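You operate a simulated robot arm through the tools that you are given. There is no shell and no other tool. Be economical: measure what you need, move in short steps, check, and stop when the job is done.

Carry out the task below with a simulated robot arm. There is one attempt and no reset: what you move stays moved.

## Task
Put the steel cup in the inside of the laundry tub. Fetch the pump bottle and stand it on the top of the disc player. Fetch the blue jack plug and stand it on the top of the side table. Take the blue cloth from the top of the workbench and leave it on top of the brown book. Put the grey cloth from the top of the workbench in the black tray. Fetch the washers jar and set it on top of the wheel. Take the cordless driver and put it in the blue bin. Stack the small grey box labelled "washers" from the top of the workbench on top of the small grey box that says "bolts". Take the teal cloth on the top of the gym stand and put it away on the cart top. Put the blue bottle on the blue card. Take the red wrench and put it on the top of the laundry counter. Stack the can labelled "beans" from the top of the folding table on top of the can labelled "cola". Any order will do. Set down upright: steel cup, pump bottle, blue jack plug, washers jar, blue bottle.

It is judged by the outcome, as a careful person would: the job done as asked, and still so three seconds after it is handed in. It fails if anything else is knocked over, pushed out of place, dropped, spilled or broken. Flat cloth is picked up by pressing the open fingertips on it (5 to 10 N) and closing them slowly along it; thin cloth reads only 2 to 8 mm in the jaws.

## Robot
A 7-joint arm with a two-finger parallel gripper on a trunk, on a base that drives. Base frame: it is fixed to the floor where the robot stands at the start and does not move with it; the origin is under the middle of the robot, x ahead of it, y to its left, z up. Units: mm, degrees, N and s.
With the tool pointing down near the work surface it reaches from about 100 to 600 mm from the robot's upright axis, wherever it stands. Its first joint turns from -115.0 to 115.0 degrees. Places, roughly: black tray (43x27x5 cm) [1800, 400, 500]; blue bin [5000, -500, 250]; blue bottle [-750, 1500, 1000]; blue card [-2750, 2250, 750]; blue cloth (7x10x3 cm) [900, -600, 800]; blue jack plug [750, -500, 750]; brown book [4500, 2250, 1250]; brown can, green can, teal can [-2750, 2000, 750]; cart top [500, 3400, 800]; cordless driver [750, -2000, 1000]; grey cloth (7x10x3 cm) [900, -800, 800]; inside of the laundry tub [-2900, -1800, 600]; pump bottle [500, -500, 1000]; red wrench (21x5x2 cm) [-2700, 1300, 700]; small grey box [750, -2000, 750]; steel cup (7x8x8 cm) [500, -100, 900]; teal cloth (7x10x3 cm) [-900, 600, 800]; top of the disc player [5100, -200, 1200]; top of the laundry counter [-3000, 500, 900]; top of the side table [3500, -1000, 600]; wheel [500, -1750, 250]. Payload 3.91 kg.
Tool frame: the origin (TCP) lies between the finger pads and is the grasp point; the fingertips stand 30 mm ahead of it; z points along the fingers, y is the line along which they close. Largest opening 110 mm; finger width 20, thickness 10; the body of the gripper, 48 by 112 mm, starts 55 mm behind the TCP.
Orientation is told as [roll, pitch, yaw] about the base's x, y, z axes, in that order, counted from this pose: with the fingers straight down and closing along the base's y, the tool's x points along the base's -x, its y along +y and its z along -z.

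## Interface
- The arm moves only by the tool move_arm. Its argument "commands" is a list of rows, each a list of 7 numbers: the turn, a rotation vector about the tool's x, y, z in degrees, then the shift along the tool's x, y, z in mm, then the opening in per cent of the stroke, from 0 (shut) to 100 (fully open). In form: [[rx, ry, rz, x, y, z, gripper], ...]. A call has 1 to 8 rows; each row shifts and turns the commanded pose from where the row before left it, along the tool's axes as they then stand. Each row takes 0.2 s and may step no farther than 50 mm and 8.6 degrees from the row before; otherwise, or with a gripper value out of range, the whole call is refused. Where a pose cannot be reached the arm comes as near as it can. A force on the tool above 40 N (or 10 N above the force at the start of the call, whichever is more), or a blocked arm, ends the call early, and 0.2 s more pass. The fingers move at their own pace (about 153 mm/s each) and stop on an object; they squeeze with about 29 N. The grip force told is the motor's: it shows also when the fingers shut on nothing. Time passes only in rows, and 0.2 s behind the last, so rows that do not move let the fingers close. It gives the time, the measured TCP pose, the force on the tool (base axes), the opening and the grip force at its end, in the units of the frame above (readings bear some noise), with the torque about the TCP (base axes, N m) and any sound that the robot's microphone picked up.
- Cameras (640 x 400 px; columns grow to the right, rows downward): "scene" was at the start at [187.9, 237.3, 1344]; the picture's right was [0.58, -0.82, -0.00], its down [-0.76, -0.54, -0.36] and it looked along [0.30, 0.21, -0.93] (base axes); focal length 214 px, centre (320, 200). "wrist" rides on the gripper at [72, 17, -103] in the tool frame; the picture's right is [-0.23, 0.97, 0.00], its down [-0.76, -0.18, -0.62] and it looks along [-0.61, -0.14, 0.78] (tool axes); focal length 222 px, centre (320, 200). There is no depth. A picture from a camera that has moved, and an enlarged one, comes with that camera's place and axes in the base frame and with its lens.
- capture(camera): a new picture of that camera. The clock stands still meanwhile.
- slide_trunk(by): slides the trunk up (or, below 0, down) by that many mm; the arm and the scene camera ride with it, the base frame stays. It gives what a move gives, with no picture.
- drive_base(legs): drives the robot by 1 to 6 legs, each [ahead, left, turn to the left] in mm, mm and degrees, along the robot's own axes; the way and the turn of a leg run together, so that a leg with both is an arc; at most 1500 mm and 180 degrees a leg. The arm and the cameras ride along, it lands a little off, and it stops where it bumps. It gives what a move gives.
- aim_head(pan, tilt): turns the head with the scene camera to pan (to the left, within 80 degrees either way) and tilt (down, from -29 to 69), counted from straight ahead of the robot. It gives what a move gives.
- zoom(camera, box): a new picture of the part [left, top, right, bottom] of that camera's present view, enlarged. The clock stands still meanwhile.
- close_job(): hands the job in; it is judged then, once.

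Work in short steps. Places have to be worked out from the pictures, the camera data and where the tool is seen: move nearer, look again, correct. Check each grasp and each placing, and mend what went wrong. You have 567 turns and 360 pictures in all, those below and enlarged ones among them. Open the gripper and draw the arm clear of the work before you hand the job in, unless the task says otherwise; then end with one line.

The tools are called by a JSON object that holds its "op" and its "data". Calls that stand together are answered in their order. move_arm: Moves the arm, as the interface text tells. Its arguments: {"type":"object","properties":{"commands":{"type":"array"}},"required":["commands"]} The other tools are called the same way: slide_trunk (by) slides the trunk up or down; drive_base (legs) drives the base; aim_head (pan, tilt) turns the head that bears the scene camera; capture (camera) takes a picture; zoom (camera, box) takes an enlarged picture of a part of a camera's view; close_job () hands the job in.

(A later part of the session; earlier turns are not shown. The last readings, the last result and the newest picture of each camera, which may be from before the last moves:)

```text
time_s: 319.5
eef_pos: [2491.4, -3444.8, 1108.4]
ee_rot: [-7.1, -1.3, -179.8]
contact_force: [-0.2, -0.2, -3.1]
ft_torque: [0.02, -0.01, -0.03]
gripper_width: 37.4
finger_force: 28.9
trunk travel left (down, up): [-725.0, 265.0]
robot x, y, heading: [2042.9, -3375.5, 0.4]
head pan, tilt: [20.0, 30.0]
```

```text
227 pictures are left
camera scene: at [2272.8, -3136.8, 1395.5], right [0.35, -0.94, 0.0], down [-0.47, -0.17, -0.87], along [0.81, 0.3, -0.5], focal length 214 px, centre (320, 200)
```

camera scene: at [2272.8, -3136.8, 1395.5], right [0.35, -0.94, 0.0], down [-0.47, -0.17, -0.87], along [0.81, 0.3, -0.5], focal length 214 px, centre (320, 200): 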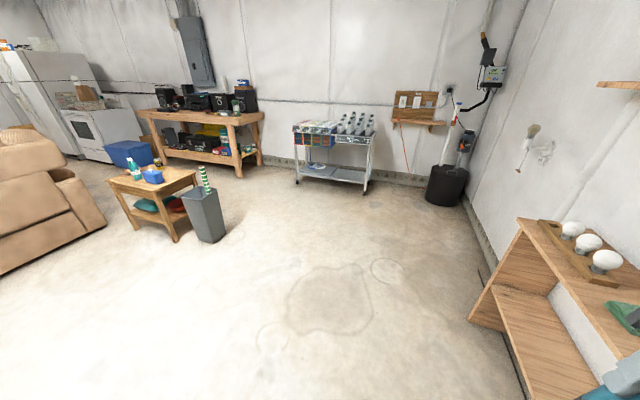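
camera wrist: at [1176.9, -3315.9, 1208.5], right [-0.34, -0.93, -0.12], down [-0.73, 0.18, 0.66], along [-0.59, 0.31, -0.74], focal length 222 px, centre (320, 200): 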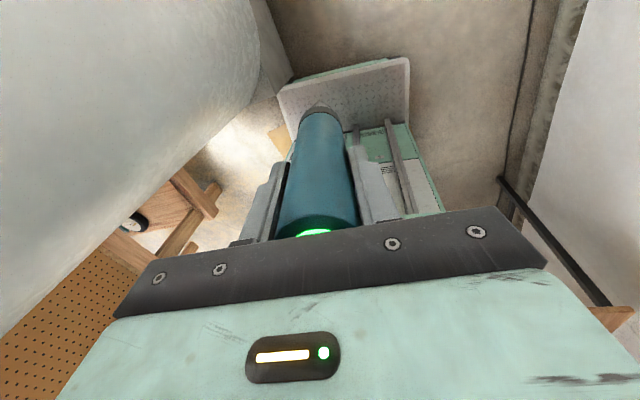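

{"op": "aim_head", "data": {"pan": 80, "tilt": 60}}

{"op": "capture", "data": {"camera": "scene"}}

{"op": "capture", "data": {"camera": "wrist"}}

```text
time_s: 320.8
eef_pos: [2490.1, -3444.3, 1109.3]
ee_rot: [-7.2, -1.3, -179.8]
contact_force: [0.1, 0.2, -4.3]
ft_torque: [-0.04, -0.01, 0.02]
gripper_width: 37.4
finger_force: 29.2
trunk travel left (down, up): [-725.0, 265.0]
robot x, y, heading: [2047.6, -3373.5, 0.5]
head pan, tilt: [80.0, 60.0]
```

```text
226 pictures are left
camera scene: at [2199.3, -3102.5, 1353.4], right [0.99, -0.17, 0.0], down [-0.15, -0.85, -0.5], along [0.08, 0.49, -0.87], focal length 214 px, centre (320, 200)
```

scene: 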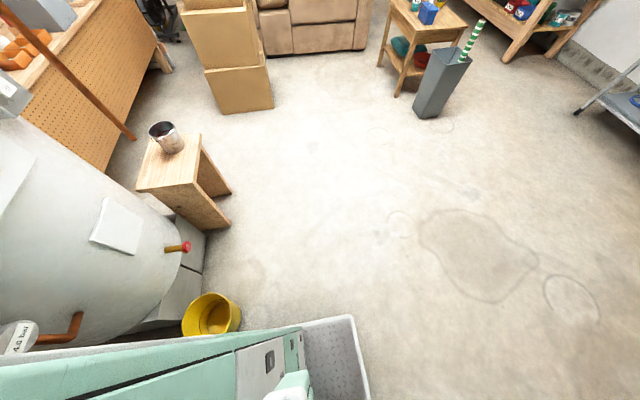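

```text
225 pictures are left
camera wrist: at [2566.3, -3474.1, 1207.8], right [-0.23, -0.97, -0.12], down [-0.75, 0.09, 0.66], along [-0.63, 0.24, -0.74], focal length 222 px, centre (320, 200)
```

wrist: 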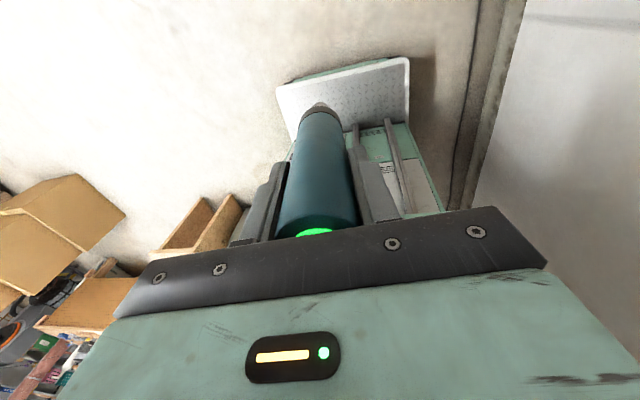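

The rear-left probably touched the yellow bucket. Move straight ahead, away from it, and look back.

{"op": "drive_base", "data": {"legs": [[300, -30, 0], [300, 0, 0]]}}

{"op": "capture", "data": {"camera": "scene"}}

```text
time_s: 324.5
eef_pos: [3094.8, -3473.8, 1108.0]
ee_rot: [-7.2, -1.3, -179.9]
contact_force: [0.0, -0.6, -3.2]
ft_torque: [-0.01, -0.01, -0.02]
gripper_width: 37.6
finger_force: 28.8
trunk travel left (down, up): [-725.0, 265.0]
robot x, y, heading: [2647.9, -3402.9, 0.2]
head pan, tilt: [80.0, 60.0]
```

```text
224 pictures are left
camera scene: at [2803.4, -3130.1, 1353.4], right [0.99, -0.17, 0.0], down [-0.15, -0.85, -0.5], along [0.09, 0.49, -0.87], focal length 214 px, centre (320, 200)
```

scene: 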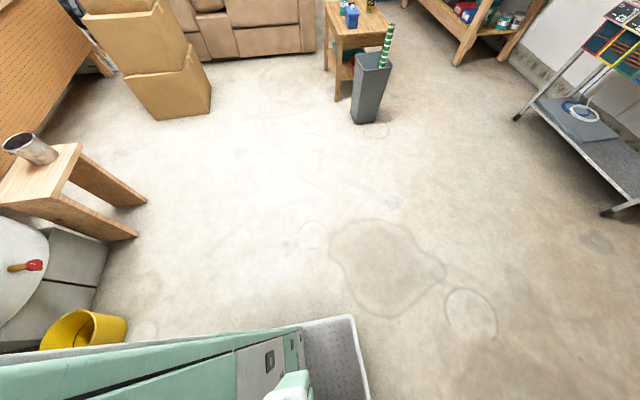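

Bucket may have been nudged ~30 mm; I'll mend that on the way back. Continue to the electronics bench.

{"op": "drive_base", "data": {"legs": [[700, 700, 0], [750, 300, 0], [0, 1400, 0]]}}

{"op": "aim_head", "data": {"pan": 15, "tilt": 35}}

{"op": "capture", "data": {"camera": "scene"}}

```text
time_s: 340.6
eef_pos: [4570.7, -977.5, 1107.6]
ee_rot: [-7.2, -1.4, -179.6]
contact_force: [0.7, 0.7, -4.2]
ft_torque: [-0.03, 0.04, 0.02]
gripper_width: 38.0
finger_force: 28.9
trunk travel left (down, up): [-725.0, 265.0]
robot x, y, heading: [4123.5, -911.4, 0.4]
head pan, tilt: [80.0, 60.0]
```

```text
time_s: 342.0
eef_pos: [4570.3, -979.3, 1108.8]
ee_rot: [-7.2, -1.3, -179.5]
contact_force: [-0.7, -0.2, -3.7]
ft_torque: [-0.05, 0.0, -0.01]
gripper_width: 37.5
finger_force: 28.5
trunk travel left (down, up): [-725.0, 265.0]
robot x, y, heading: [4121.2, -908.5, 0.5]
head pan, tilt: [15.0, 35.0]
```

```text
223 pictures are left
camera scene: at [4350.3, -680.0, 1387.6], right [0.27, -0.96, 0.0], down [-0.55, -0.15, -0.82], along [0.79, 0.22, -0.57], focal length 214 px, centre (320, 200)
```

scene: 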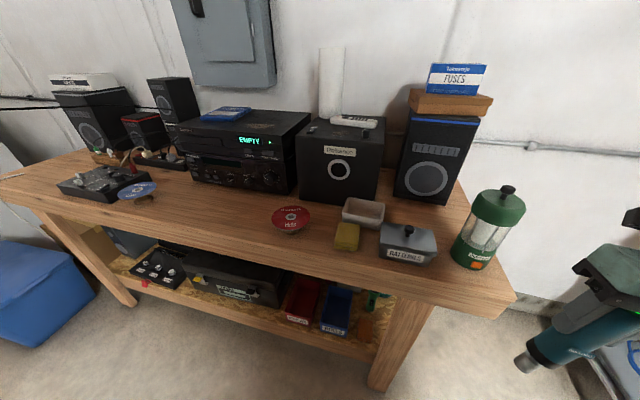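

{"op": "zoom", "data": {"camera": "scene", "box": [260, 250, 420, 370]}}

{"op": "zoom", "data": {"camera": "scene", "box": [150, 80, 340, 220]}}

```text
3.33 times, centred on (340, 310) of scene
camera zoom: at [4350.3, -680.0, 1387.6], right [0.27, -0.96, 0.0], down [-0.55, -0.15, -0.82], along [0.79, 0.22, -0.57], focal length 715 px, centre (253, -167)
```

zoom: 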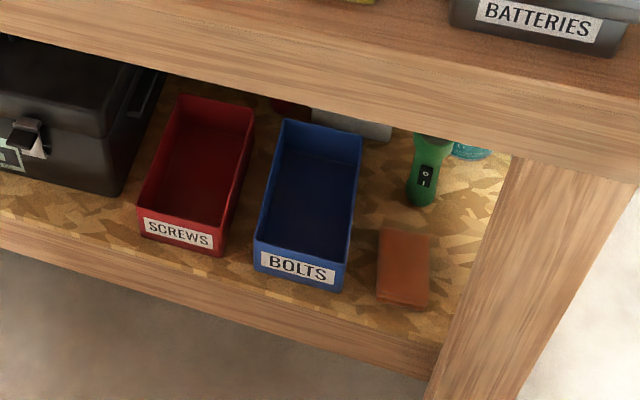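

```text
2.86 times, centred on (245, 150) of scene
camera zoom: at [4350.3, -680.0, 1387.6], right [0.27, -0.96, 0.0], down [-0.55, -0.15, -0.82], along [0.79, 0.22, -0.57], focal length 613 px, centre (534, 343)
```

zoom: 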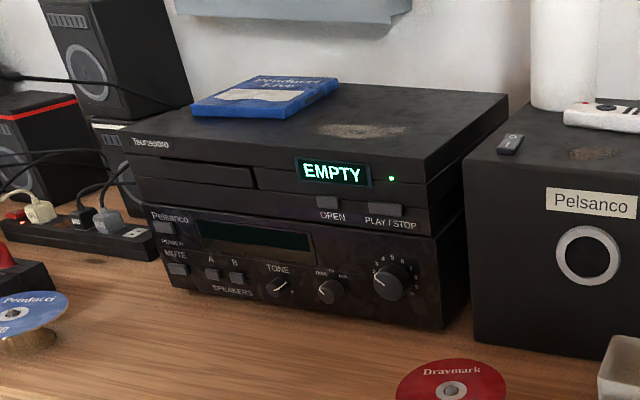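

The open blue bin ("BOLTS") is on the lower shelf, about (4835–5035, −608). I line up with it, then lower the trunk.

{"op": "drive_base", "data": {"legs": [[0, 470, -0.4]]}}

{"op": "slide_trunk", "data": {"by": -450}}

{"op": "aim_head", "data": {"pan": -20, "tilt": 30}}

{"op": "capture", "data": {"camera": "scene"}}

```text
time_s: 344.8
eef_pos: [4566.9, -525.0, 1108.9]
ee_rot: [-7.2, -1.3, 179.6]
contact_force: [-0.4, -0.4, -3.2]
ft_torque: [-0.04, -0.04, 0.01]
gripper_width: 37.5
finger_force: 29.4
trunk travel left (down, up): [-725.0, 265.0]
robot x, y, heading: [4126.8, -448.6, -0.4]
head pan, tilt: [15.0, 35.0]
```

```text
refused: -450 is not a number from -400 to 400
```

```text
time_s: 345.8
eef_pos: [4567.6, -525.3, 1109.3]
ee_rot: [-7.3, -1.4, 179.5]
contact_force: [0.4, -0.6, -3.6]
ft_torque: [-0.02, 0.03, 0.01]
gripper_width: 37.6
finger_force: 28.9
trunk travel left (down, up): [-725.0, 265.0]
robot x, y, heading: [4121.5, -450.9, -0.4]
head pan, tilt: [-20.0, 30.0]
```

```text
220 pictures are left
camera scene: at [4352.4, -276.2, 1395.5], right [-0.35, -0.94, 0.0], down [-0.47, 0.17, -0.87], along [0.81, -0.3, -0.5], focal length 214 px, centre (320, 200)
```

scene: 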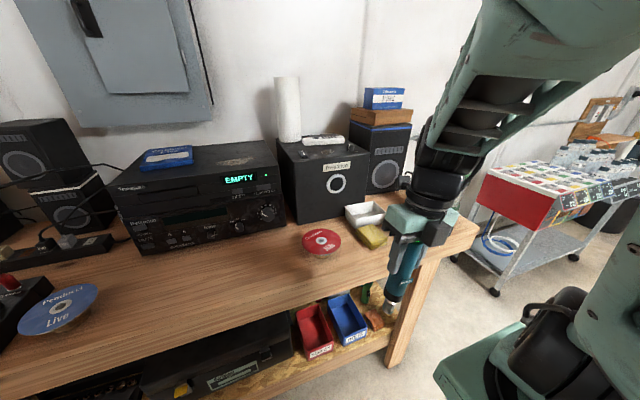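

Bin front is at about (4828,−620). Lower the trunk in two steps with the tool still in front of the bench.

{"op": "slide_trunk", "data": {"by": -400}}

{"op": "aim_head", "data": {"pan": -35, "tilt": 40}}

{"op": "capture", "data": {"camera": "scene"}}

```text
time_s: 349.6
eef_pos: [4568.2, -523.9, 708.5]
ee_rot: [-7.2, -1.4, 179.6]
contact_force: [-0.6, -0.2, -3.1]
ft_torque: [-0.02, 0.02, 0.04]
gripper_width: 37.7
finger_force: 29.0
trunk travel left (down, up): [-325.0, 665.0]
robot x, y, heading: [4125.6, -447.1, -0.3]
head pan, tilt: [-20.0, 30.0]
```

```text
time_s: 350.4
eef_pos: [4567.4, -523.4, 707.8]
ee_rot: [-7.3, -1.4, 179.5]
contact_force: [-0.6, 0.0, -4.1]
ft_torque: [0.0, 0.02, -0.01]
gripper_width: 37.7
finger_force: 29.3
trunk travel left (down, up): [-325.0, 665.0]
robot x, y, heading: [4122.8, -451.5, -0.4]
head pan, tilt: [-35.0, 40.0]
```

```text
219 pictures are left
camera scene: at [4337.0, -294.0, 980.2], right [-0.58, -0.82, 0.0], down [-0.52, 0.37, -0.77], along [0.63, -0.44, -0.64], focal length 214 px, centre (320, 200)
```

scene: 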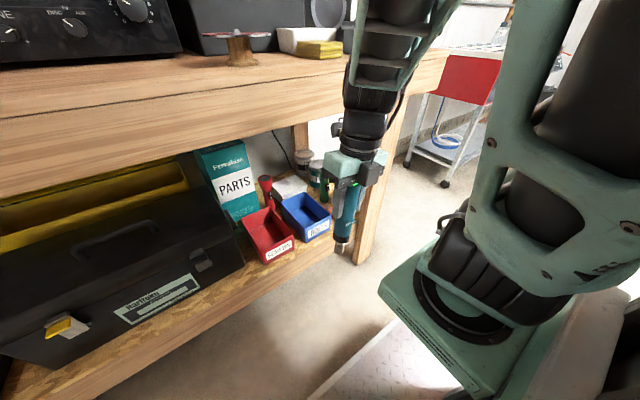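

Bin front bottom triangulates to (4799,−606,305); rim ≈395. Move the tool to y≈−607, level the roll and lower the trunk 200 more.

{"op": "move_arm", "data": {"commands": [[3.6, 0, 0, 0, 0, 0, 0], [3.6, 1.3, 0, 0, 0, 0, 0], [0, 0, 0, 0, 42, 0, 0], [0, 0, 0, 0, 42, 0, 0]]}}

{"op": "slide_trunk", "data": {"by": -180}}

{"op": "move_arm", "data": {"commands": [[0, 7.5, 0, 20, 0, 0, 0], [0, 7.5, 0, 20, 0, 3, 0], [0, 7.5, 0, 20, 0, 5, 0], [0, 7.5, 0, 18, 0, 8, 0]]}}

{"op": "capture", "data": {"camera": "scene"}}

```text
time_s: 351.4
eef_pos: [4572.4, -609.4, 690.9]
ee_rot: [-14.5, -0.1, 179.3]
contact_force: [-0.2, -0.6, -4.6]
ft_torque: [-0.03, -0.02, -0.01]
gripper_width: 37.6
finger_force: 29.2
out of reach, approached as far as the arm can: row 1, 2
trunk travel left (down, up): [-325.0, 665.0]
robot x, y, heading: [4126.9, -450.0, -0.2]
head pan, tilt: [-35.0, 40.0]
```

```text
time_s: 353.4
eef_pos: [4573.7, -609.9, 511.8]
ee_rot: [-14.4, -0.2, 179.3]
contact_force: [1.1, 0.4, -3.5]
ft_torque: [-0.01, 0.04, 0.0]
gripper_width: 37.6
finger_force: 29.1
trunk travel left (down, up): [-145.0, 845.0]
robot x, y, heading: [4124.5, -451.2, -0.3]
head pan, tilt: [-35.0, 40.0]
```

```text
time_s: 354.4
eef_pos: [4680.9, -619.1, 525.5]
ee_rot: [-16.7, 28.7, 171.1]
contact_force: [0.0, 0.8, -4.0]
ft_torque: [-0.02, 0.04, 0.03]
gripper_width: 37.7
finger_force: 29.3
out of reach, approached as far as the arm can: row 1, 2, 3, 4
trunk travel left (down, up): [-145.0, 845.0]
robot x, y, heading: [4122.2, -449.2, -0.3]
head pan, tilt: [-35.0, 40.0]
```

```text
218 pictures are left
camera scene: at [4336.9, -294.0, 800.1], right [-0.58, -0.82, 0.0], down [-0.52, 0.37, -0.77], along [0.63, -0.44, -0.64], focal length 214 px, centre (320, 200)
```

scene: 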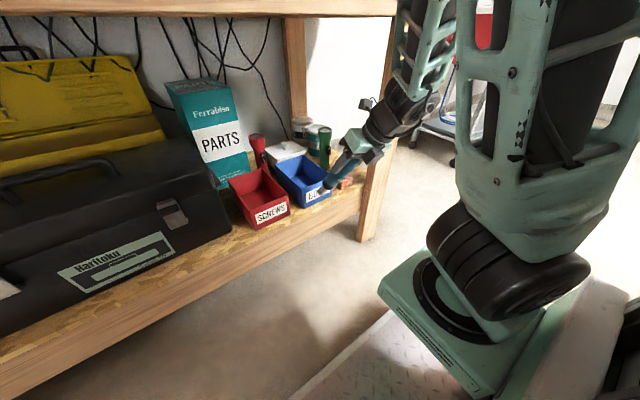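

Roll sign was inverted; correct it while continuing to tilt and move forward.

{"op": "move_arm", "data": {"commands": [[-4, 7, 0, 17, -3, 10, 0], [-4, 7, 0, 15, -3, 12, 0], [-4, 7, 0, 13, -3, 14, 0], [-4, 7, 0, 10, -3, 16, 0]]}}

{"op": "capture", "data": {"camera": "scene"}}

{"op": "capture", "data": {"camera": "wrist"}}

```text
time_s: 355.4
eef_pos: [4782.8, -619.7, 531.9]
ee_rot: [-5.0, 56.3, 164.1]
contact_force: [-0.9, 0.7, -2.8]
ft_torque: [0.03, 0.09, 0.04]
gripper_width: 37.6
finger_force: 28.9
out of reach, approached as far as the arm can: row 1, 2, 3, 4
trunk travel left (down, up): [-145.0, 845.0]
robot x, y, heading: [4123.2, -450.5, -0.1]
head pan, tilt: [-35.0, 40.0]
```

```text
217 pictures are left
camera scene: at [4336.9, -294.2, 800.2], right [-0.58, -0.82, 0.0], down [-0.52, 0.37, -0.77], along [0.62, -0.44, -0.64], focal length 214 px, centre (320, 200)
```

scene: 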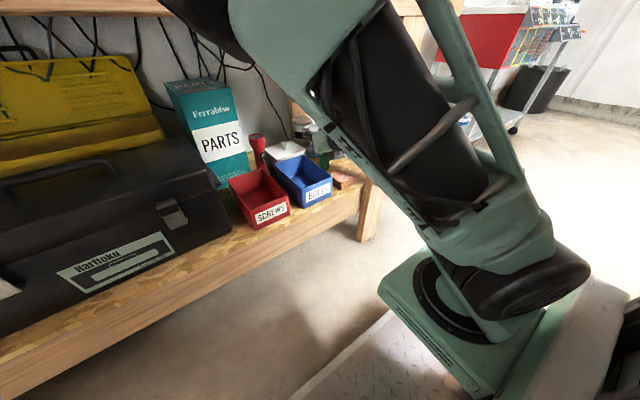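

```text
216 pictures are left
camera wrist: at [4733.6, -631.6, 650.0], right [-0.32, -0.92, -0.24], down [-0.88, 0.38, -0.28], along [0.35, 0.12, -0.93], focal length 222 px, centre (320, 200)
```

wrist: 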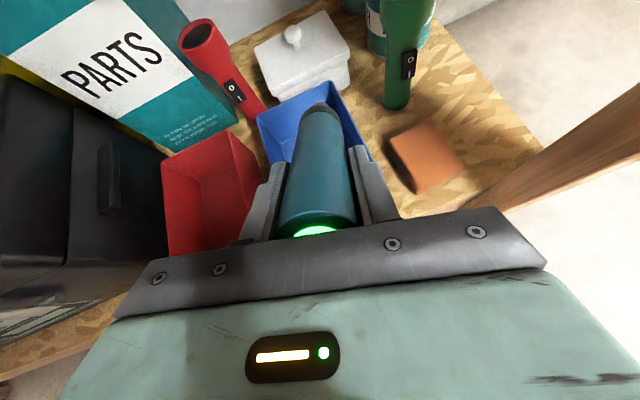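

Driver points into the bin. Square the yaw and check.

{"op": "move_arm", "data": {"commands": [[6.6, 0, -4.5, 0, 0, 0, 0], [6.6, 0, -4.5, 0, 0, 0, 0]]}}

{"op": "capture", "data": {"camera": "wrist"}}

```text
time_s: 356.0
eef_pos: [4783.1, -618.5, 533.1]
ee_rot: [-4.8, 57.0, -179.4]
contact_force: [0.5, 0.7, -3.4]
ft_torque: [0.01, 0.12, 0.02]
gripper_width: 37.8
finger_force: 28.8
trunk travel left (down, up): [-145.0, 845.0]
robot x, y, heading: [4123.5, -450.4, -0.2]
head pan, tilt: [-35.0, 40.0]
```

```text
215 pictures are left
camera wrist: at [4737.6, -644.1, 650.0], right [-0.05, -0.97, -0.23], down [-0.95, 0.12, -0.29], along [0.31, 0.21, -0.93], focal length 222 px, centre (320, 200)
```

wrist: 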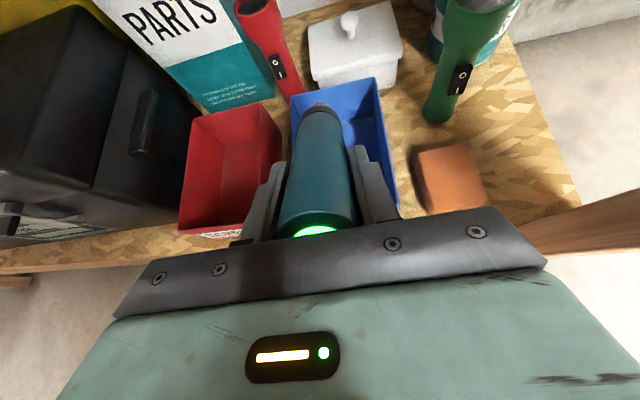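

Aligned over the bin. Move 56 mm forward, then lower with the trunk.

{"op": "move_arm", "data": {"commands": [[0, 1.5, 0, 15, -2, 23, 0], [0, 1.5, 0, 15, -2, 24, 0]]}}

{"op": "slide_trunk", "data": {"by": -70}}

{"op": "capture", "data": {"camera": "wrist"}}

{"op": "aim_head", "data": {"pan": -25, "tilt": 30}}

{"op": "capture", "data": {"camera": "scene"}}

```text
time_s: 356.6
eef_pos: [4836.8, -608.9, 532.0]
ee_rot: [-5.0, 60.0, 179.9]
contact_force: [0.0, 0.5, -3.9]
ft_torque: [-0.03, 0.12, 0.0]
gripper_width: 37.4
finger_force: 28.4
trunk travel left (down, up): [-145.0, 845.0]
robot x, y, heading: [4126.7, -454.5, 0.0]
head pan, tilt: [-35.0, 40.0]
```

```text
time_s: 357.6
eef_pos: [4837.7, -608.7, 462.5]
ee_rot: [-5.1, 60.2, 180.1]
contact_force: [0.5, 0.1, -3.2]
ft_torque: [-0.02, 0.11, -0.01]
gripper_width: 37.6
finger_force: 28.7
trunk travel left (down, up): [-75.0, 915.0]
robot x, y, heading: [4123.1, -446.4, -0.1]
head pan, tilt: [-35.0, 40.0]
```

```text
214 pictures are left
camera wrist: at [4785.3, -634.8, 576.5], right [-0.04, -0.97, -0.24], down [-0.93, 0.12, -0.34], along [0.36, 0.21, -0.91], focal length 222 px, centre (320, 200)
```

wrist: 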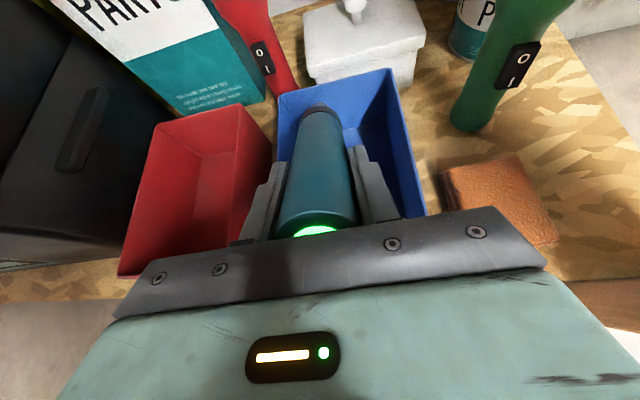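

```text
time_s: 358.4
eef_pos: [4837.4, -608.9, 462.3]
ee_rot: [-5.1, 60.1, 179.9]
contact_force: [0.4, 0.4, -3.2]
ft_torque: [-0.06, 0.14, -0.02]
gripper_width: 37.5
finger_force: 29.2
trunk travel left (down, up): [-75.0, 915.0]
robot x, y, heading: [4124.9, -445.2, -0.3]
head pan, tilt: [-25.0, 30.0]
```

```text
213 pictures are left
camera scene: at [4349.3, -283.6, 745.4], right [-0.43, -0.9, 0.0], down [-0.45, 0.21, -0.87], along [0.78, -0.37, -0.5], focal length 214 px, centre (320, 200)
```

scene: 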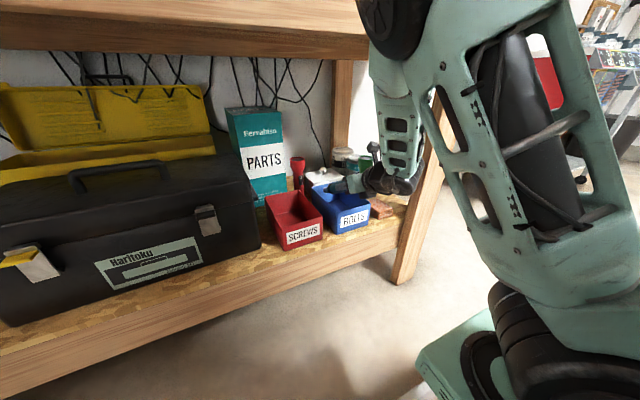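

Shift 14 mm to centre in the bin and lower 48 mm more.

{"op": "move_arm", "data": {"commands": [[0, 0, 0, 0, 14, 0, 0]]}}

{"op": "slide_trunk", "data": {"by": -48}}

{"op": "capture", "data": {"camera": "wrist"}}

```text
time_s: 358.8
eef_pos: [4837.9, -623.2, 461.3]
ee_rot: [-5.0, 60.1, -180.0]
contact_force: [0.5, -1.1, -3.3]
ft_torque: [0.0, 0.14, 0.03]
gripper_width: 37.7
finger_force: 28.7
trunk travel left (down, up): [-75.0, 915.0]
robot x, y, heading: [4124.7, -448.8, -0.5]
head pan, tilt: [-25.0, 30.0]
```

```text
time_s: 359.7
eef_pos: [4837.3, -623.2, 414.3]
ee_rot: [-5.0, 60.1, 180.0]
contact_force: [-0.1, 0.2, -3.2]
ft_torque: [-0.01, 0.12, 0.02]
gripper_width: 37.7
finger_force: 29.0
trunk travel left (down, up): [-27.0, 963.0]
robot x, y, heading: [4122.7, -449.4, -0.4]
head pan, tilt: [-25.0, 30.0]
```

```text
212 pictures are left
camera wrist: at [4785.7, -649.1, 528.0], right [-0.04, -0.97, -0.24], down [-0.93, 0.12, -0.34], along [0.36, 0.21, -0.91], focal length 222 px, centre (320, 200)
```

wrist: 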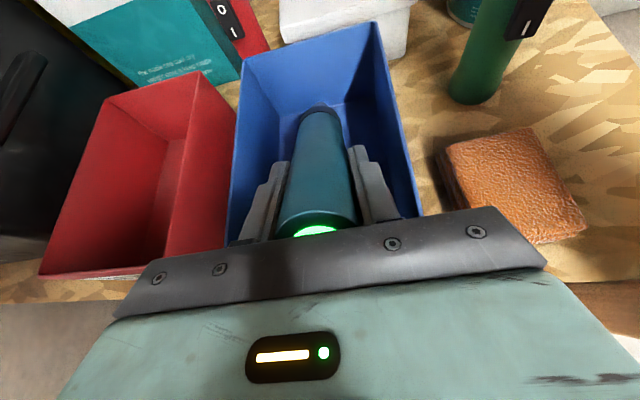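

Driver is inside the bin. Advance along the tool axis a bit until light contact, then open partly.

{"op": "move_arm", "data": {"commands": [[0, 0, 0, 0, 0, 8, 0], [0, 0, 0, 0, 0, 8, 0], [0, 0, 0, 0, 0, 6, 0]]}}

{"op": "slide_trunk", "data": {"by": -12}}

{"op": "capture", "data": {"camera": "wrist"}}

```text
time_s: 360.5
eef_pos: [4857.2, -620.1, 402.9]
ee_rot: [-5.1, 60.2, -180.0]
contact_force: [-0.1, 0.2, -3.5]
ft_torque: [0.01, 0.1, -0.01]
gripper_width: 37.8
finger_force: 29.1
trunk travel left (down, up): [-27.0, 963.0]
robot x, y, heading: [4124.0, -450.6, -0.1]
head pan, tilt: [-25.0, 30.0]
```

```text
time_s: 361.1
eef_pos: [4857.6, -621.0, 391.8]
ee_rot: [-5.0, 60.2, 179.9]
contact_force: [-3.4, -0.4, 8.0]
ft_torque: [0.01, -1.14, -0.1]
gripper_width: 37.6
finger_force: 28.9
trunk travel left (down, up): [-15.0, 975.0]
robot x, y, heading: [4124.7, -448.7, -0.3]
head pan, tilt: [-25.0, 30.0]
```

```text
211 pictures are left
camera wrist: at [4805.5, -646.7, 505.5], right [-0.04, -0.97, -0.24], down [-0.93, 0.12, -0.34], along [0.36, 0.21, -0.91], focal length 222 px, centre (320, 200)
```

wrist: 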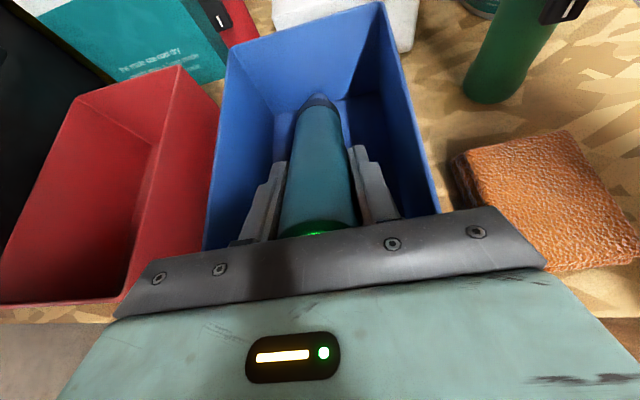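

Nose touches the bin floor. Open partly and draw back along the tool axis.

{"op": "move_arm", "data": {"commands": [[0, 0, 0, 0, 0, 0, 50], [0, 0, 0, 0, 0, 0, 60], [0, 0, 0, 0, 0, 0, 60], [0, 0, 0, 10, 0, -25, 60], [0, 0, 0, 15, 0, -40, 60]]}}

{"op": "capture", "data": {"camera": "wrist"}}

```text
time_s: 362.3
eef_pos: [4813.7, -627.0, 444.7]
ee_rot: [-5.1, 60.1, -180.0]
contact_force: [-0.2, -0.3, -0.2]
ft_torque: [0.01, 0.0, -0.01]
gripper_width: 66.1
finger_force: 0.0
trunk travel left (down, up): [-15.0, 975.0]
robot x, y, heading: [4122.2, -447.9, -0.3]
head pan, tilt: [-25.0, 30.0]
```

```text
210 pictures are left
camera wrist: at [4761.9, -652.6, 558.2], right [-0.04, -0.97, -0.24], down [-0.93, 0.12, -0.34], along [0.36, 0.21, -0.91], focal length 222 px, centre (320, 200)
```

wrist: 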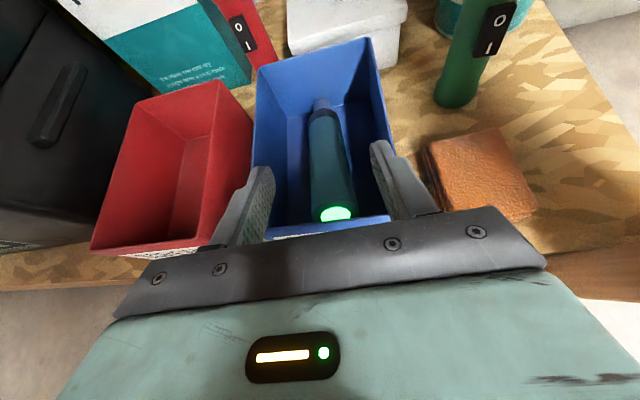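

Driver lies in the blue bin. Drive back, then raise the trunk and straighten the tool.

{"op": "drive_base", "data": {"legs": [[-450, 0, 0]]}}

{"op": "slide_trunk", "data": {"by": 400}}

{"op": "slide_trunk", "data": {"by": 400}}

{"op": "move_arm", "data": {"commands": [[-1, -7.5, 0, 0, 0, 0, 100], [-1, -7.5, 0, 0, 0, 0, 100], [-1, -7.5, 0, 0, 0, 0, 100], [-1, -7.5, 0, 0, 0, 0, 100], [-1, -7.5, 0, 0, 0, 0, 100], [0, -7.5, 0, 0, 0, 0, 100], [0, -7.5, 0, 0, 0, 0, 100], [0, -7.5, 0, 0, 0, 0, 100]]}}

```text
time_s: 364.0
eef_pos: [4691.1, -542.8, 444.4]
ee_rot: [-5.2, 60.1, -174.3]
contact_force: [0.9, 0.1, 0.1]
ft_torque: [0.02, 0.0, 0.0]
gripper_width: 66.0
finger_force: 0.1
trunk travel left (down, up): [-15.0, 975.0]
robot x, y, heading: [3987.0, -437.1, 5.7]
head pan, tilt: [-25.0, 30.0]
stopped in leg 1: the robot was blocked; the commanded pose is now the measured one
```

```text
time_s: 367.9
eef_pos: [4690.7, -541.9, 843.0]
ee_rot: [-5.1, 60.0, -174.2]
contact_force: [-0.7, -0.1, 0.0]
ft_torque: [0.04, 0.01, -0.01]
gripper_width: 65.8
finger_force: 0.0
trunk travel left (down, up): [-415.0, 575.0]
robot x, y, heading: [3987.3, -434.5, 5.8]
head pan, tilt: [-25.0, 30.0]
```

```text
time_s: 371.7
eef_pos: [4691.0, -542.5, 1244.0]
ee_rot: [-5.1, 60.1, -174.2]
contact_force: [-0.2, 0.2, -0.7]
ft_torque: [-0.02, 0.01, 0.02]
gripper_width: 66.1
finger_force: 0.0
trunk travel left (down, up): [-815.0, 175.0]
robot x, y, heading: [3988.0, -433.5, 5.5]
head pan, tilt: [-25.0, 30.0]
```

```text
time_s: 373.5
eef_pos: [4689.6, -542.5, 1244.2]
ee_rot: [1.1, 0.0, -173.1]
contact_force: [-0.1, -0.4, 0.5]
ft_torque: [0.03, 0.01, 0.01]
gripper_width: 110.0
finger_force: 0.0
trunk travel left (down, up): [-815.0, 175.0]
robot x, y, heading: [3987.4, -437.6, 5.3]
head pan, tilt: [-25.0, 30.0]
```

Rear bumped the side table. Ease forward, and look back at it.

{"op": "drive_base", "data": {"legs": [[60, 0, 0], [0, 0, -5.3]]}}

{"op": "move_arm", "data": {"commands": [[0, 0, 0, -45, 0, 0, 100], [0, 0, 0, -45, 0, 0, 100], [0, 0, 0, -45, 0, 0, 100], [0, 0, 0, -45, 0, 0, 100]]}}

{"op": "drive_base", "data": {"legs": [[0, 600, 0], [0, 0, -90]]}}

{"op": "aim_head", "data": {"pan": -60, "tilt": 35}}

{"op": "capture", "data": {"camera": "scene"}}

```text
time_s: 375.0
eef_pos: [4737.7, -601.4, 1243.4]
ee_rot: [1.1, 0.2, -178.4]
contact_force: [-0.6, 0.0, 0.0]
ft_torque: [-0.03, 0.01, -0.01]
gripper_width: 109.8
finger_force: 0.0
trunk travel left (down, up): [-815.0, 175.0]
robot x, y, heading: [4047.8, -427.0, -0.1]
head pan, tilt: [-25.0, 30.0]
```

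```text
time_s: 376.0
eef_pos: [4557.8, -609.9, 1244.4]
ee_rot: [1.1, 0.1, -178.5]
contact_force: [-1.0, -0.9, -0.1]
ft_torque: [0.07, 0.01, 0.04]
gripper_width: 110.0
finger_force: 0.1
trunk travel left (down, up): [-815.0, 175.0]
robot x, y, heading: [4047.7, -430.7, -0.2]
head pan, tilt: [-25.0, 30.0]
```

```text
time_s: 383.1
eef_pos: [3885.2, -346.2, 1244.0]
ee_rot: [1.2, 0.1, 93.5]
contact_force: [-0.3, -0.4, -0.4]
ft_torque: [-0.02, 0.05, -0.04]
gripper_width: 110.1
finger_force: 0.0
trunk travel left (down, up): [-815.0, 175.0]
robot x, y, heading: [4049.8, 167.5, -88.2]
head pan, tilt: [-25.0, 30.0]
```

```text
time_s: 384.1
eef_pos: [3885.7, -348.2, 1243.3]
ee_rot: [1.1, 0.1, 93.6]
contact_force: [-0.2, 0.1, 0.3]
ft_torque: [0.0, 0.03, 0.0]
gripper_width: 110.3
finger_force: 0.0
trunk travel left (down, up): [-815.0, 175.0]
robot x, y, heading: [4046.2, 168.9, -87.9]
head pan, tilt: [-60.0, 35.0]
```

```text
209 pictures are left
camera scene: at [4183.0, -12.5, 1477.7], right [-0.53, 0.85, 0.0], down [0.49, 0.3, -0.82], along [-0.69, -0.43, -0.57], focal length 214 px, centre (320, 200)
```

scene: 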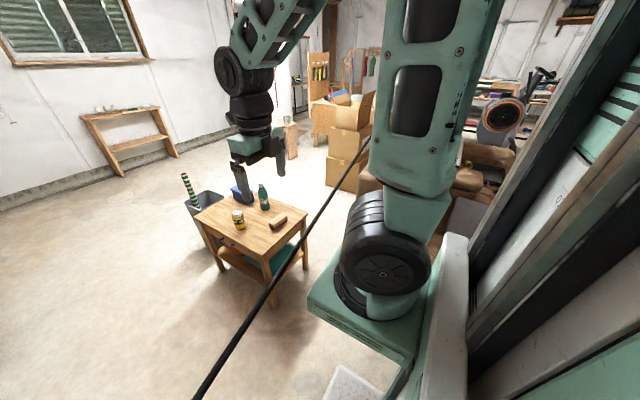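

Side table and its items look undisturbed. Now look for a northern route back (over the mats): turn to face west.

{"op": "drive_base", "data": {"legs": [[0, 0, -92]]}}

{"op": "aim_head", "data": {"pan": -20, "tilt": 25}}

{"op": "capture", "data": {"camera": "scene"}}

```text
time_s: 388.4
eef_pos: [3535.4, 348.4, 1244.4]
ee_rot: [1.1, 0.1, 1.5]
contact_force: [0.4, -0.2, 0.3]
ft_torque: [-0.04, -0.02, -0.02]
gripper_width: 110.0
finger_force: 0.1
trunk travel left (down, up): [-815.0, 175.0]
robot x, y, heading: [4047.2, 171.6, -179.9]
head pan, tilt: [-60.0, 35.0]
```

```text
time_s: 389.5
eef_pos: [3536.4, 348.4, 1243.9]
ee_rot: [1.0, 0.1, 1.5]
contact_force: [-0.1, 0.1, -0.7]
ft_torque: [-0.02, 0.01, -0.04]
gripper_width: 109.9
finger_force: 0.0
trunk travel left (down, up): [-815.0, 175.0]
robot x, y, heading: [4047.2, 172.2, -180.1]
head pan, tilt: [-20.0, 25.0]
```

```text
208 pictures are left
camera scene: at [3819.3, -4.4, 1493.4], right [0.34, 0.94, 0.0], down [0.4, -0.14, -0.91], along [-0.85, 0.31, -0.42], focal length 214 px, centre (320, 200)
```

scene: 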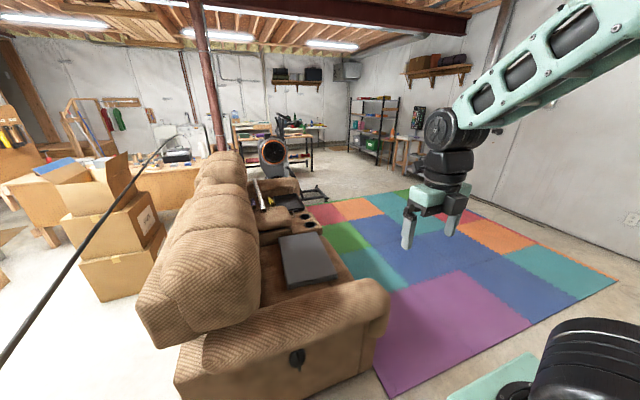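

The northern route over the mats is open. Drive it back to the workbench front.

{"op": "drive_base", "data": {"legs": [[150, 0, 0], [0, -1500, 0], [0, -180, 0], [1300, 0, 0]]}}

{"op": "aim_head", "data": {"pan": 10, "tilt": 30}}

{"op": "capture", "data": {"camera": "scene"}}

```text
time_s: 405.4
eef_pos: [2092.1, 2155.8, 1243.8]
ee_rot: [1.0, 0.2, -1.4]
contact_force: [0.6, 0.4, 0.0]
ft_torque: [0.0, 0.04, -0.03]
gripper_width: 109.9
finger_force: 0.2
trunk travel left (down, up): [-815.0, 175.0]
robot x, y, heading: [2592.2, 1947.7, 177.1]
head pan, tilt: [-20.0, 25.0]
```

```text
time_s: 406.4
eef_pos: [2092.6, 2156.5, 1242.7]
ee_rot: [1.1, 0.1, -1.4]
contact_force: [-0.4, -0.3, 0.4]
ft_torque: [-0.01, -0.02, -0.01]
gripper_width: 109.6
finger_force: 0.1
trunk travel left (down, up): [-815.0, 175.0]
robot x, y, heading: [2597.9, 1947.0, 177.2]
head pan, tilt: [10.0, 30.0]
```

```text
207 pictures are left
camera scene: at [2352.1, 1741.6, 1485.5], right [-0.12, 0.99, 0.0], down [0.5, 0.06, -0.87], along [-0.86, -0.11, -0.5], focal length 214 px, centre (320, 200)
```

scene: 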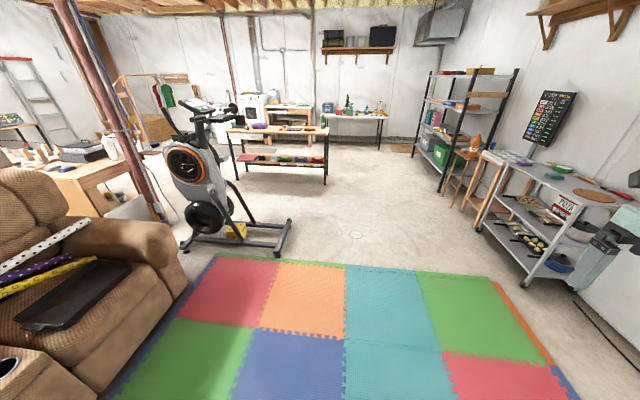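

Path clear. Continue west, then south to the bench front.

{"op": "drive_base", "data": {"legs": [[0, 100, 2.8], [1350, 0, 0], [1350, 0, 0], [0, 1250, 0], [0, 1150, 0]]}}

{"op": "aim_head", "data": {"pan": 70, "tilt": 35}}

{"op": "capture", "data": {"camera": "scene"}}

```text
time_s: 431.6
eef_pos: [-516.4, -487.7, 1244.0]
ee_rot: [1.2, 0.1, 3.8]
contact_force: [-0.2, -0.9, 0.0]
ft_torque: [-0.02, 0.02, -0.02]
gripper_width: 109.8
finger_force: 0.0
trunk travel left (down, up): [-815.0, 175.0]
robot x, y, heading: [5.2, -645.6, -177.4]
head pan, tilt: [10.0, 30.0]
```

```text
time_s: 432.9
eef_pos: [-516.3, -487.1, 1243.1]
ee_rot: [1.1, 0.1, 4.0]
contact_force: [0.4, 0.0, -0.2]
ft_torque: [0.04, -0.03, -0.02]
gripper_width: 110.2
finger_force: 0.0
trunk travel left (down, up): [-815.0, 175.0]
robot x, y, heading: [2.7, -648.9, -177.9]
head pan, tilt: [70.0, 35.0]
```

```text
206 pictures are left
camera scene: at [-158.4, -940.4, 1477.7], right [-0.95, 0.3, 0.0], down [0.17, 0.55, -0.82], along [-0.25, -0.78, -0.57], focal length 214 px, centre (320, 200)
```

scene: 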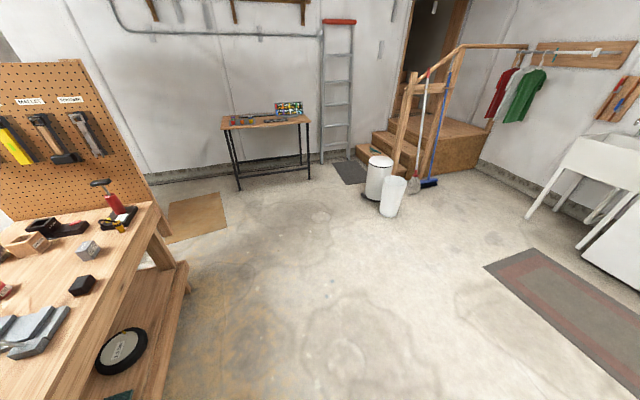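

Table is intact. Move off a little and turn to face the bench.

{"op": "drive_base", "data": {"legs": [[180, 0, 0], [0, 0, 178]]}}

{"op": "aim_head", "data": {"pan": 0, "tilt": 45}}

{"op": "capture", "data": {"camera": "scene"}}

```text
time_s: 441.7
eef_pos: [333.7, -833.1, 1243.4]
ee_rot: [1.1, 0.1, -178.4]
contact_force: [0.1, 0.6, 0.4]
ft_torque: [0.04, 0.01, 0.01]
gripper_width: 109.8
finger_force: 0.0
trunk travel left (down, up): [-815.0, 175.0]
robot x, y, heading: [-181.2, -652.8, -0.1]
head pan, tilt: [70.0, 35.0]
```

```text
time_s: 443.1
eef_pos: [334.2, -832.5, 1243.7]
ee_rot: [1.2, 0.0, -178.4]
contact_force: [0.5, 0.3, 0.0]
ft_torque: [0.03, -0.03, -0.02]
gripper_width: 109.9
finger_force: 0.0
trunk travel left (down, up): [-815.0, 175.0]
robot x, y, heading: [-175.5, -653.5, 0.1]
head pan, tilt: [0.0, 45.0]
```

```text
205 pictures are left
camera scene: at [46.6, -447.8, 1462.9], right [0.0, -1.0, 0.0], down [-0.71, 0.0, -0.71], along [0.71, 0.0, -0.71], focal length 214 px, centre (320, 200)
```

scene: 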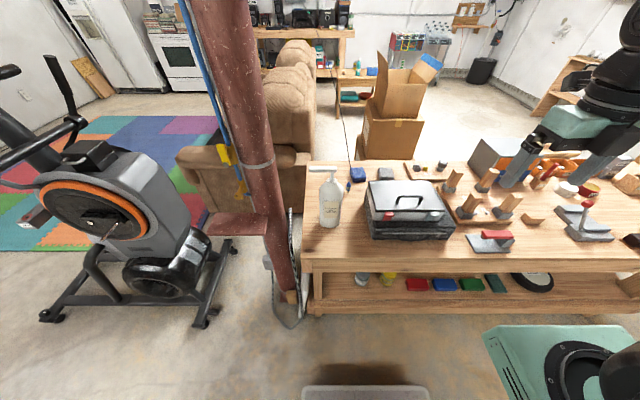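

{"op": "zoom", "data": {"camera": "scene", "box": [340, 250, 580, 330]}}

```text
2.67 times, centred on (460, 290) of scene
camera zoom: at [46.6, -447.8, 1462.9], right [0.0, -1.0, 0.0], down [-0.71, 0.0, -0.71], along [0.71, 0.0, -0.71], focal length 572 px, centre (-53, -40)
```

zoom: 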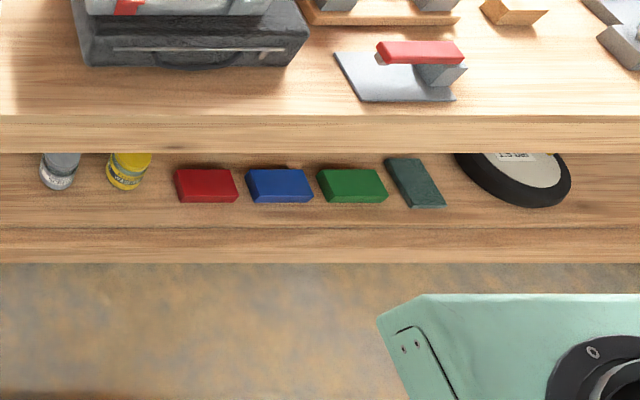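

Back off 150 mm and lower the trunk to look at and reach the lower shelf.

{"op": "drive_base", "data": {"legs": [[-170, 0, 0]]}}

{"op": "slide_trunk", "data": {"by": -400}}

{"op": "slide_trunk", "data": {"by": -330}}

{"op": "aim_head", "data": {"pan": -15, "tilt": 28}}

{"op": "capture", "data": {"camera": "scene"}}

```text
time_s: 444.6
eef_pos: [163.8, -831.5, 1243.8]
ee_rot: [1.2, 0.0, -178.2]
contact_force: [0.5, -0.8, 0.0]
ft_torque: [-0.01, -0.01, -0.01]
gripper_width: 109.9
finger_force: 0.1
trunk travel left (down, up): [-815.0, 175.0]
robot x, y, heading: [-346.2, -656.0, 0.5]
head pan, tilt: [0.0, 45.0]
```

```text
time_s: 448.4
eef_pos: [163.1, -830.3, 843.4]
ee_rot: [1.1, 0.1, -178.2]
contact_force: [0.5, 0.7, 0.7]
ft_torque: [0.0, 0.02, -0.03]
gripper_width: 109.8
finger_force: 0.0
trunk travel left (down, up): [-415.0, 575.0]
robot x, y, heading: [-348.1, -653.5, 0.2]
head pan, tilt: [0.0, 45.0]
```

```text
time_s: 451.7
eef_pos: [163.4, -831.2, 511.6]
ee_rot: [1.1, 0.1, -178.2]
contact_force: [0.9, -0.2, -0.3]
ft_torque: [0.01, 0.01, -0.03]
gripper_width: 110.1
finger_force: 0.1
trunk travel left (down, up): [-85.0, 905.0]
robot x, y, heading: [-350.8, -652.3, 0.3]
head pan, tilt: [0.0, 45.0]
```

```text
time_s: 452.5
eef_pos: [163.7, -830.6, 513.1]
ee_rot: [1.1, 0.1, -178.0]
contact_force: [-0.6, 0.3, 0.5]
ft_torque: [0.0, 0.03, 0.02]
gripper_width: 109.9
finger_force: 0.1
trunk travel left (down, up): [-85.0, 905.0]
robot x, y, heading: [-348.5, -654.3, 0.5]
head pan, tilt: [-15.0, 28.0]
```

```text
203 pictures are left
camera scene: at [-119.7, -470.9, 758.6], right [-0.25, -0.97, 0.0], down [-0.46, 0.12, -0.88], along [0.85, -0.22, -0.47], focal length 214 px, centre (320, 200)
```

scene: 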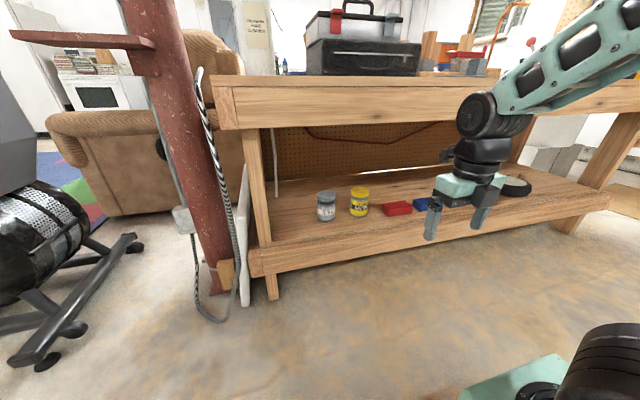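

Jar lid triangulates to (571,−815, top ≈400), shelf ≈308. Tilt the tool towards horizontal while advancing.

{"op": "move_arm", "data": {"commands": [[0, 7.5, 0, 35, 0, 8, 100], [0, 7.5, 0, 33.7, 0, 12.5, 100], [0, 7.5, 0, 31.7, 0, 16.8, 100], [0, 7.5, 0, 29.3, 0, 20.8, 100], [0, 7.5, 0, 26.3, 0, 24.4, 100], [0, 7.5, 0, 22.9, 0, 27.7, 100]]}}

{"op": "move_arm", "data": {"commands": [[0, 7.5, 0, 19, 0, 25, 100], [0, 7.5, 0, 12, 0, 25, 100], [0, 7.5, 0, 8, 0, 25, 100], [0, 7.5, 0, 5, 0, 25, 100]]}}

{"op": "capture", "data": {"camera": "wrist"}}

{"op": "capture", "data": {"camera": "scene"}}

```text
time_s: 454.1
eef_pos: [373.3, -808.1, 443.9]
ee_rot: [4.6, 42.1, -172.9]
contact_force: [0.5, -0.2, 0.1]
ft_torque: [-0.03, -0.02, 0.0]
gripper_width: 110.0
finger_force: 0.1
trunk travel left (down, up): [-85.0, 905.0]
robot x, y, heading: [-350.4, -651.7, 0.5]
head pan, tilt: [-15.0, 28.0]
stopped in row 6: the arm was blocked; the commanded pose is now the measured one
```

```text
time_s: 455.1
eef_pos: [481.4, -802.6, 418.9]
ee_rot: [11.0, 72.0, -165.5]
contact_force: [0.0, -0.3, 0.4]
ft_torque: [0.01, -0.01, 0.01]
gripper_width: 110.0
finger_force: 0.1
trunk travel left (down, up): [-85.0, 905.0]
robot x, y, heading: [-349.4, -655.1, 0.1]
head pan, tilt: [-15.0, 28.0]
```

```text
202 pictures are left
camera wrist: at [407.1, -818.0, 520.5], right [0.0, -0.99, -0.16], down [-0.83, 0.09, -0.55], along [0.55, 0.13, -0.82], focal length 222 px, centre (320, 200)
```

wrist: 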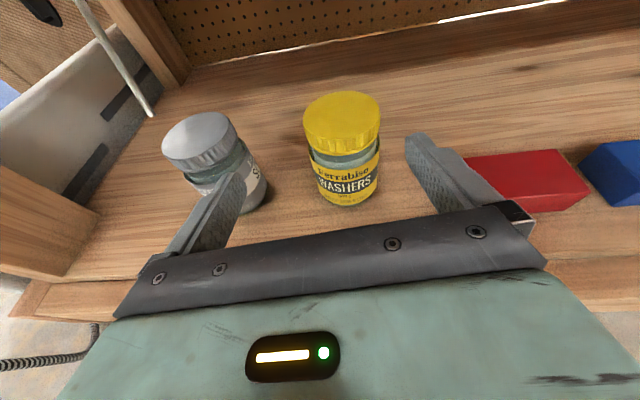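

```text
201 pictures are left
camera scene: at [-119.7, -470.9, 758.8], right [-0.25, -0.97, 0.0], down [-0.45, 0.12, -0.88], along [0.85, -0.22, -0.47], focal length 214 px, centre (320, 200)
```

scene: 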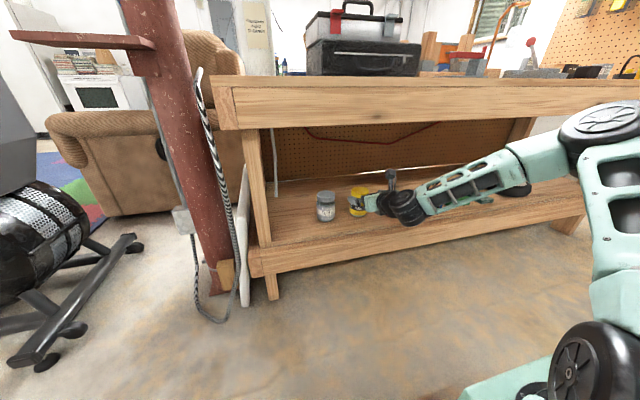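

Tool axis is nearly along +x. Jar centre ≈(577,−817). Shift sideways, lower with the trunk, and check.

{"op": "move_arm", "data": {"commands": [[0, 0, 0, 0, 18, 0, 100]]}}

{"op": "slide_trunk", "data": {"by": -62}}

{"op": "capture", "data": {"camera": "wrist"}}

```text
time_s: 455.5
eef_pos: [482.8, -819.6, 419.0]
ee_rot: [11.0, 71.9, -165.6]
contact_force: [0.1, -0.3, 0.3]
ft_torque: [-0.02, 0.0, -0.01]
gripper_width: 109.8
finger_force: 0.0
trunk travel left (down, up): [-85.0, 905.0]
robot x, y, heading: [-349.6, -654.0, 0.3]
head pan, tilt: [-15.0, 28.0]
```

```text
time_s: 456.5
eef_pos: [482.8, -818.7, 356.1]
ee_rot: [10.9, 71.9, -165.6]
contact_force: [0.3, -0.5, -0.1]
ft_torque: [0.02, -0.01, 0.03]
gripper_width: 110.1
finger_force: 0.2
trunk travel left (down, up): [-23.0, 967.0]
robot x, y, heading: [-347.1, -652.2, 0.6]
head pan, tilt: [-15.0, 28.0]
```

```text
200 pictures are left
camera wrist: at [407.7, -835.8, 459.3], right [0.0, -0.99, -0.16], down [-0.83, 0.09, -0.54], along [0.55, 0.13, -0.82], focal length 222 px, centre (320, 200)
```

wrist: 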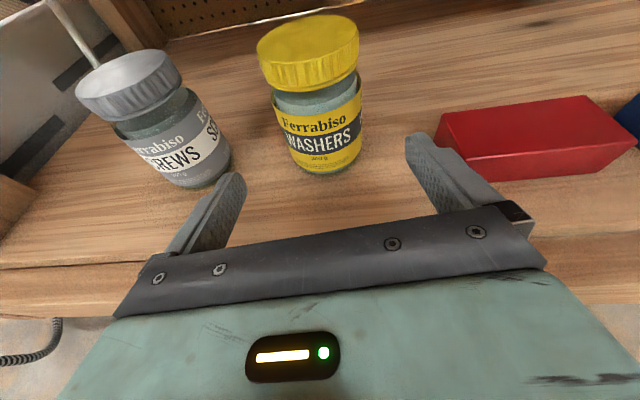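

Aligned. Advance ~88 mm around the jar and check before closing.

{"op": "move_arm", "data": {"commands": [[0, 0, 0, 8.8, 2, 28.5, 100], [0, 0, 0, 8.8, 2, 28.5, 100], [0, 0, 0, 8.8, 2, 26, 100]]}}

{"op": "capture", "data": {"camera": "wrist"}}

```text
time_s: 457.3
eef_pos: [569.7, -818.6, 357.9]
ee_rot: [10.9, 71.8, -165.5]
contact_force: [0.7, 0.2, -0.8]
ft_torque: [0.02, -0.02, -0.02]
gripper_width: 110.0
finger_force: 0.0
trunk travel left (down, up): [-23.0, 967.0]
robot x, y, heading: [-350.2, -651.7, 0.4]
head pan, tilt: [-15.0, 28.0]
```

```text
199 pictures are left
camera wrist: at [494.2, -834.5, 460.2], right [0.0, -0.99, -0.16], down [-0.83, 0.09, -0.54], along [0.55, 0.13, -0.82], focal length 222 px, centre (320, 200)
```

wrist: 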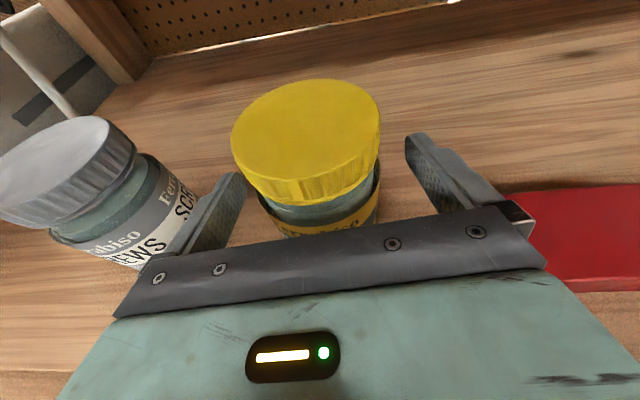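

Fingers flank the jar. Close.

{"op": "move_arm", "data": {"commands": [[0, 0, 0, 0, 0, 0, 0], [0, 0, 0, 0, 0, 0, 0], [0, 0, 0, 0, 0, 0, 0]]}}

{"op": "slide_trunk", "data": {"by": 90}}

{"op": "capture", "data": {"camera": "wrist"}}

```text
time_s: 458.1
eef_pos: [569.7, -818.5, 357.2]
ee_rot: [10.9, 71.9, -165.6]
contact_force: [1.2, 0.9, 1.6]
ft_torque: [0.32, -0.01, -0.07]
gripper_width: 72.2
finger_force: 28.8
trunk travel left (down, up): [-23.0, 967.0]
robot x, y, heading: [-346.2, -653.4, 0.2]
head pan, tilt: [-15.0, 28.0]
```

```text
time_s: 459.3
eef_pos: [568.9, -819.0, 448.5]
ee_rot: [10.9, 71.9, -165.7]
contact_force: [-0.9, 0.3, -4.8]
ft_torque: [0.02, 0.06, -0.03]
gripper_width: 71.4
finger_force: 29.1
trunk travel left (down, up): [-113.0, 877.0]
robot x, y, heading: [-351.2, -651.1, 0.4]
head pan, tilt: [-15.0, 28.0]
```

```text
198 pictures are left
camera wrist: at [494.0, -834.5, 549.8], right [0.0, -0.99, -0.16], down [-0.84, 0.09, -0.54], along [0.55, 0.13, -0.82], focal length 222 px, centre (320, 200)
```

wrist: 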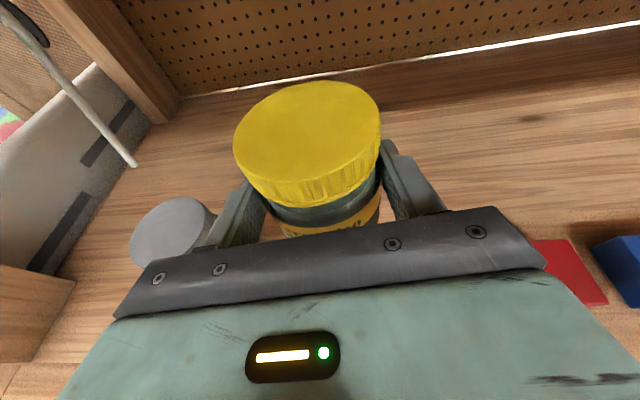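

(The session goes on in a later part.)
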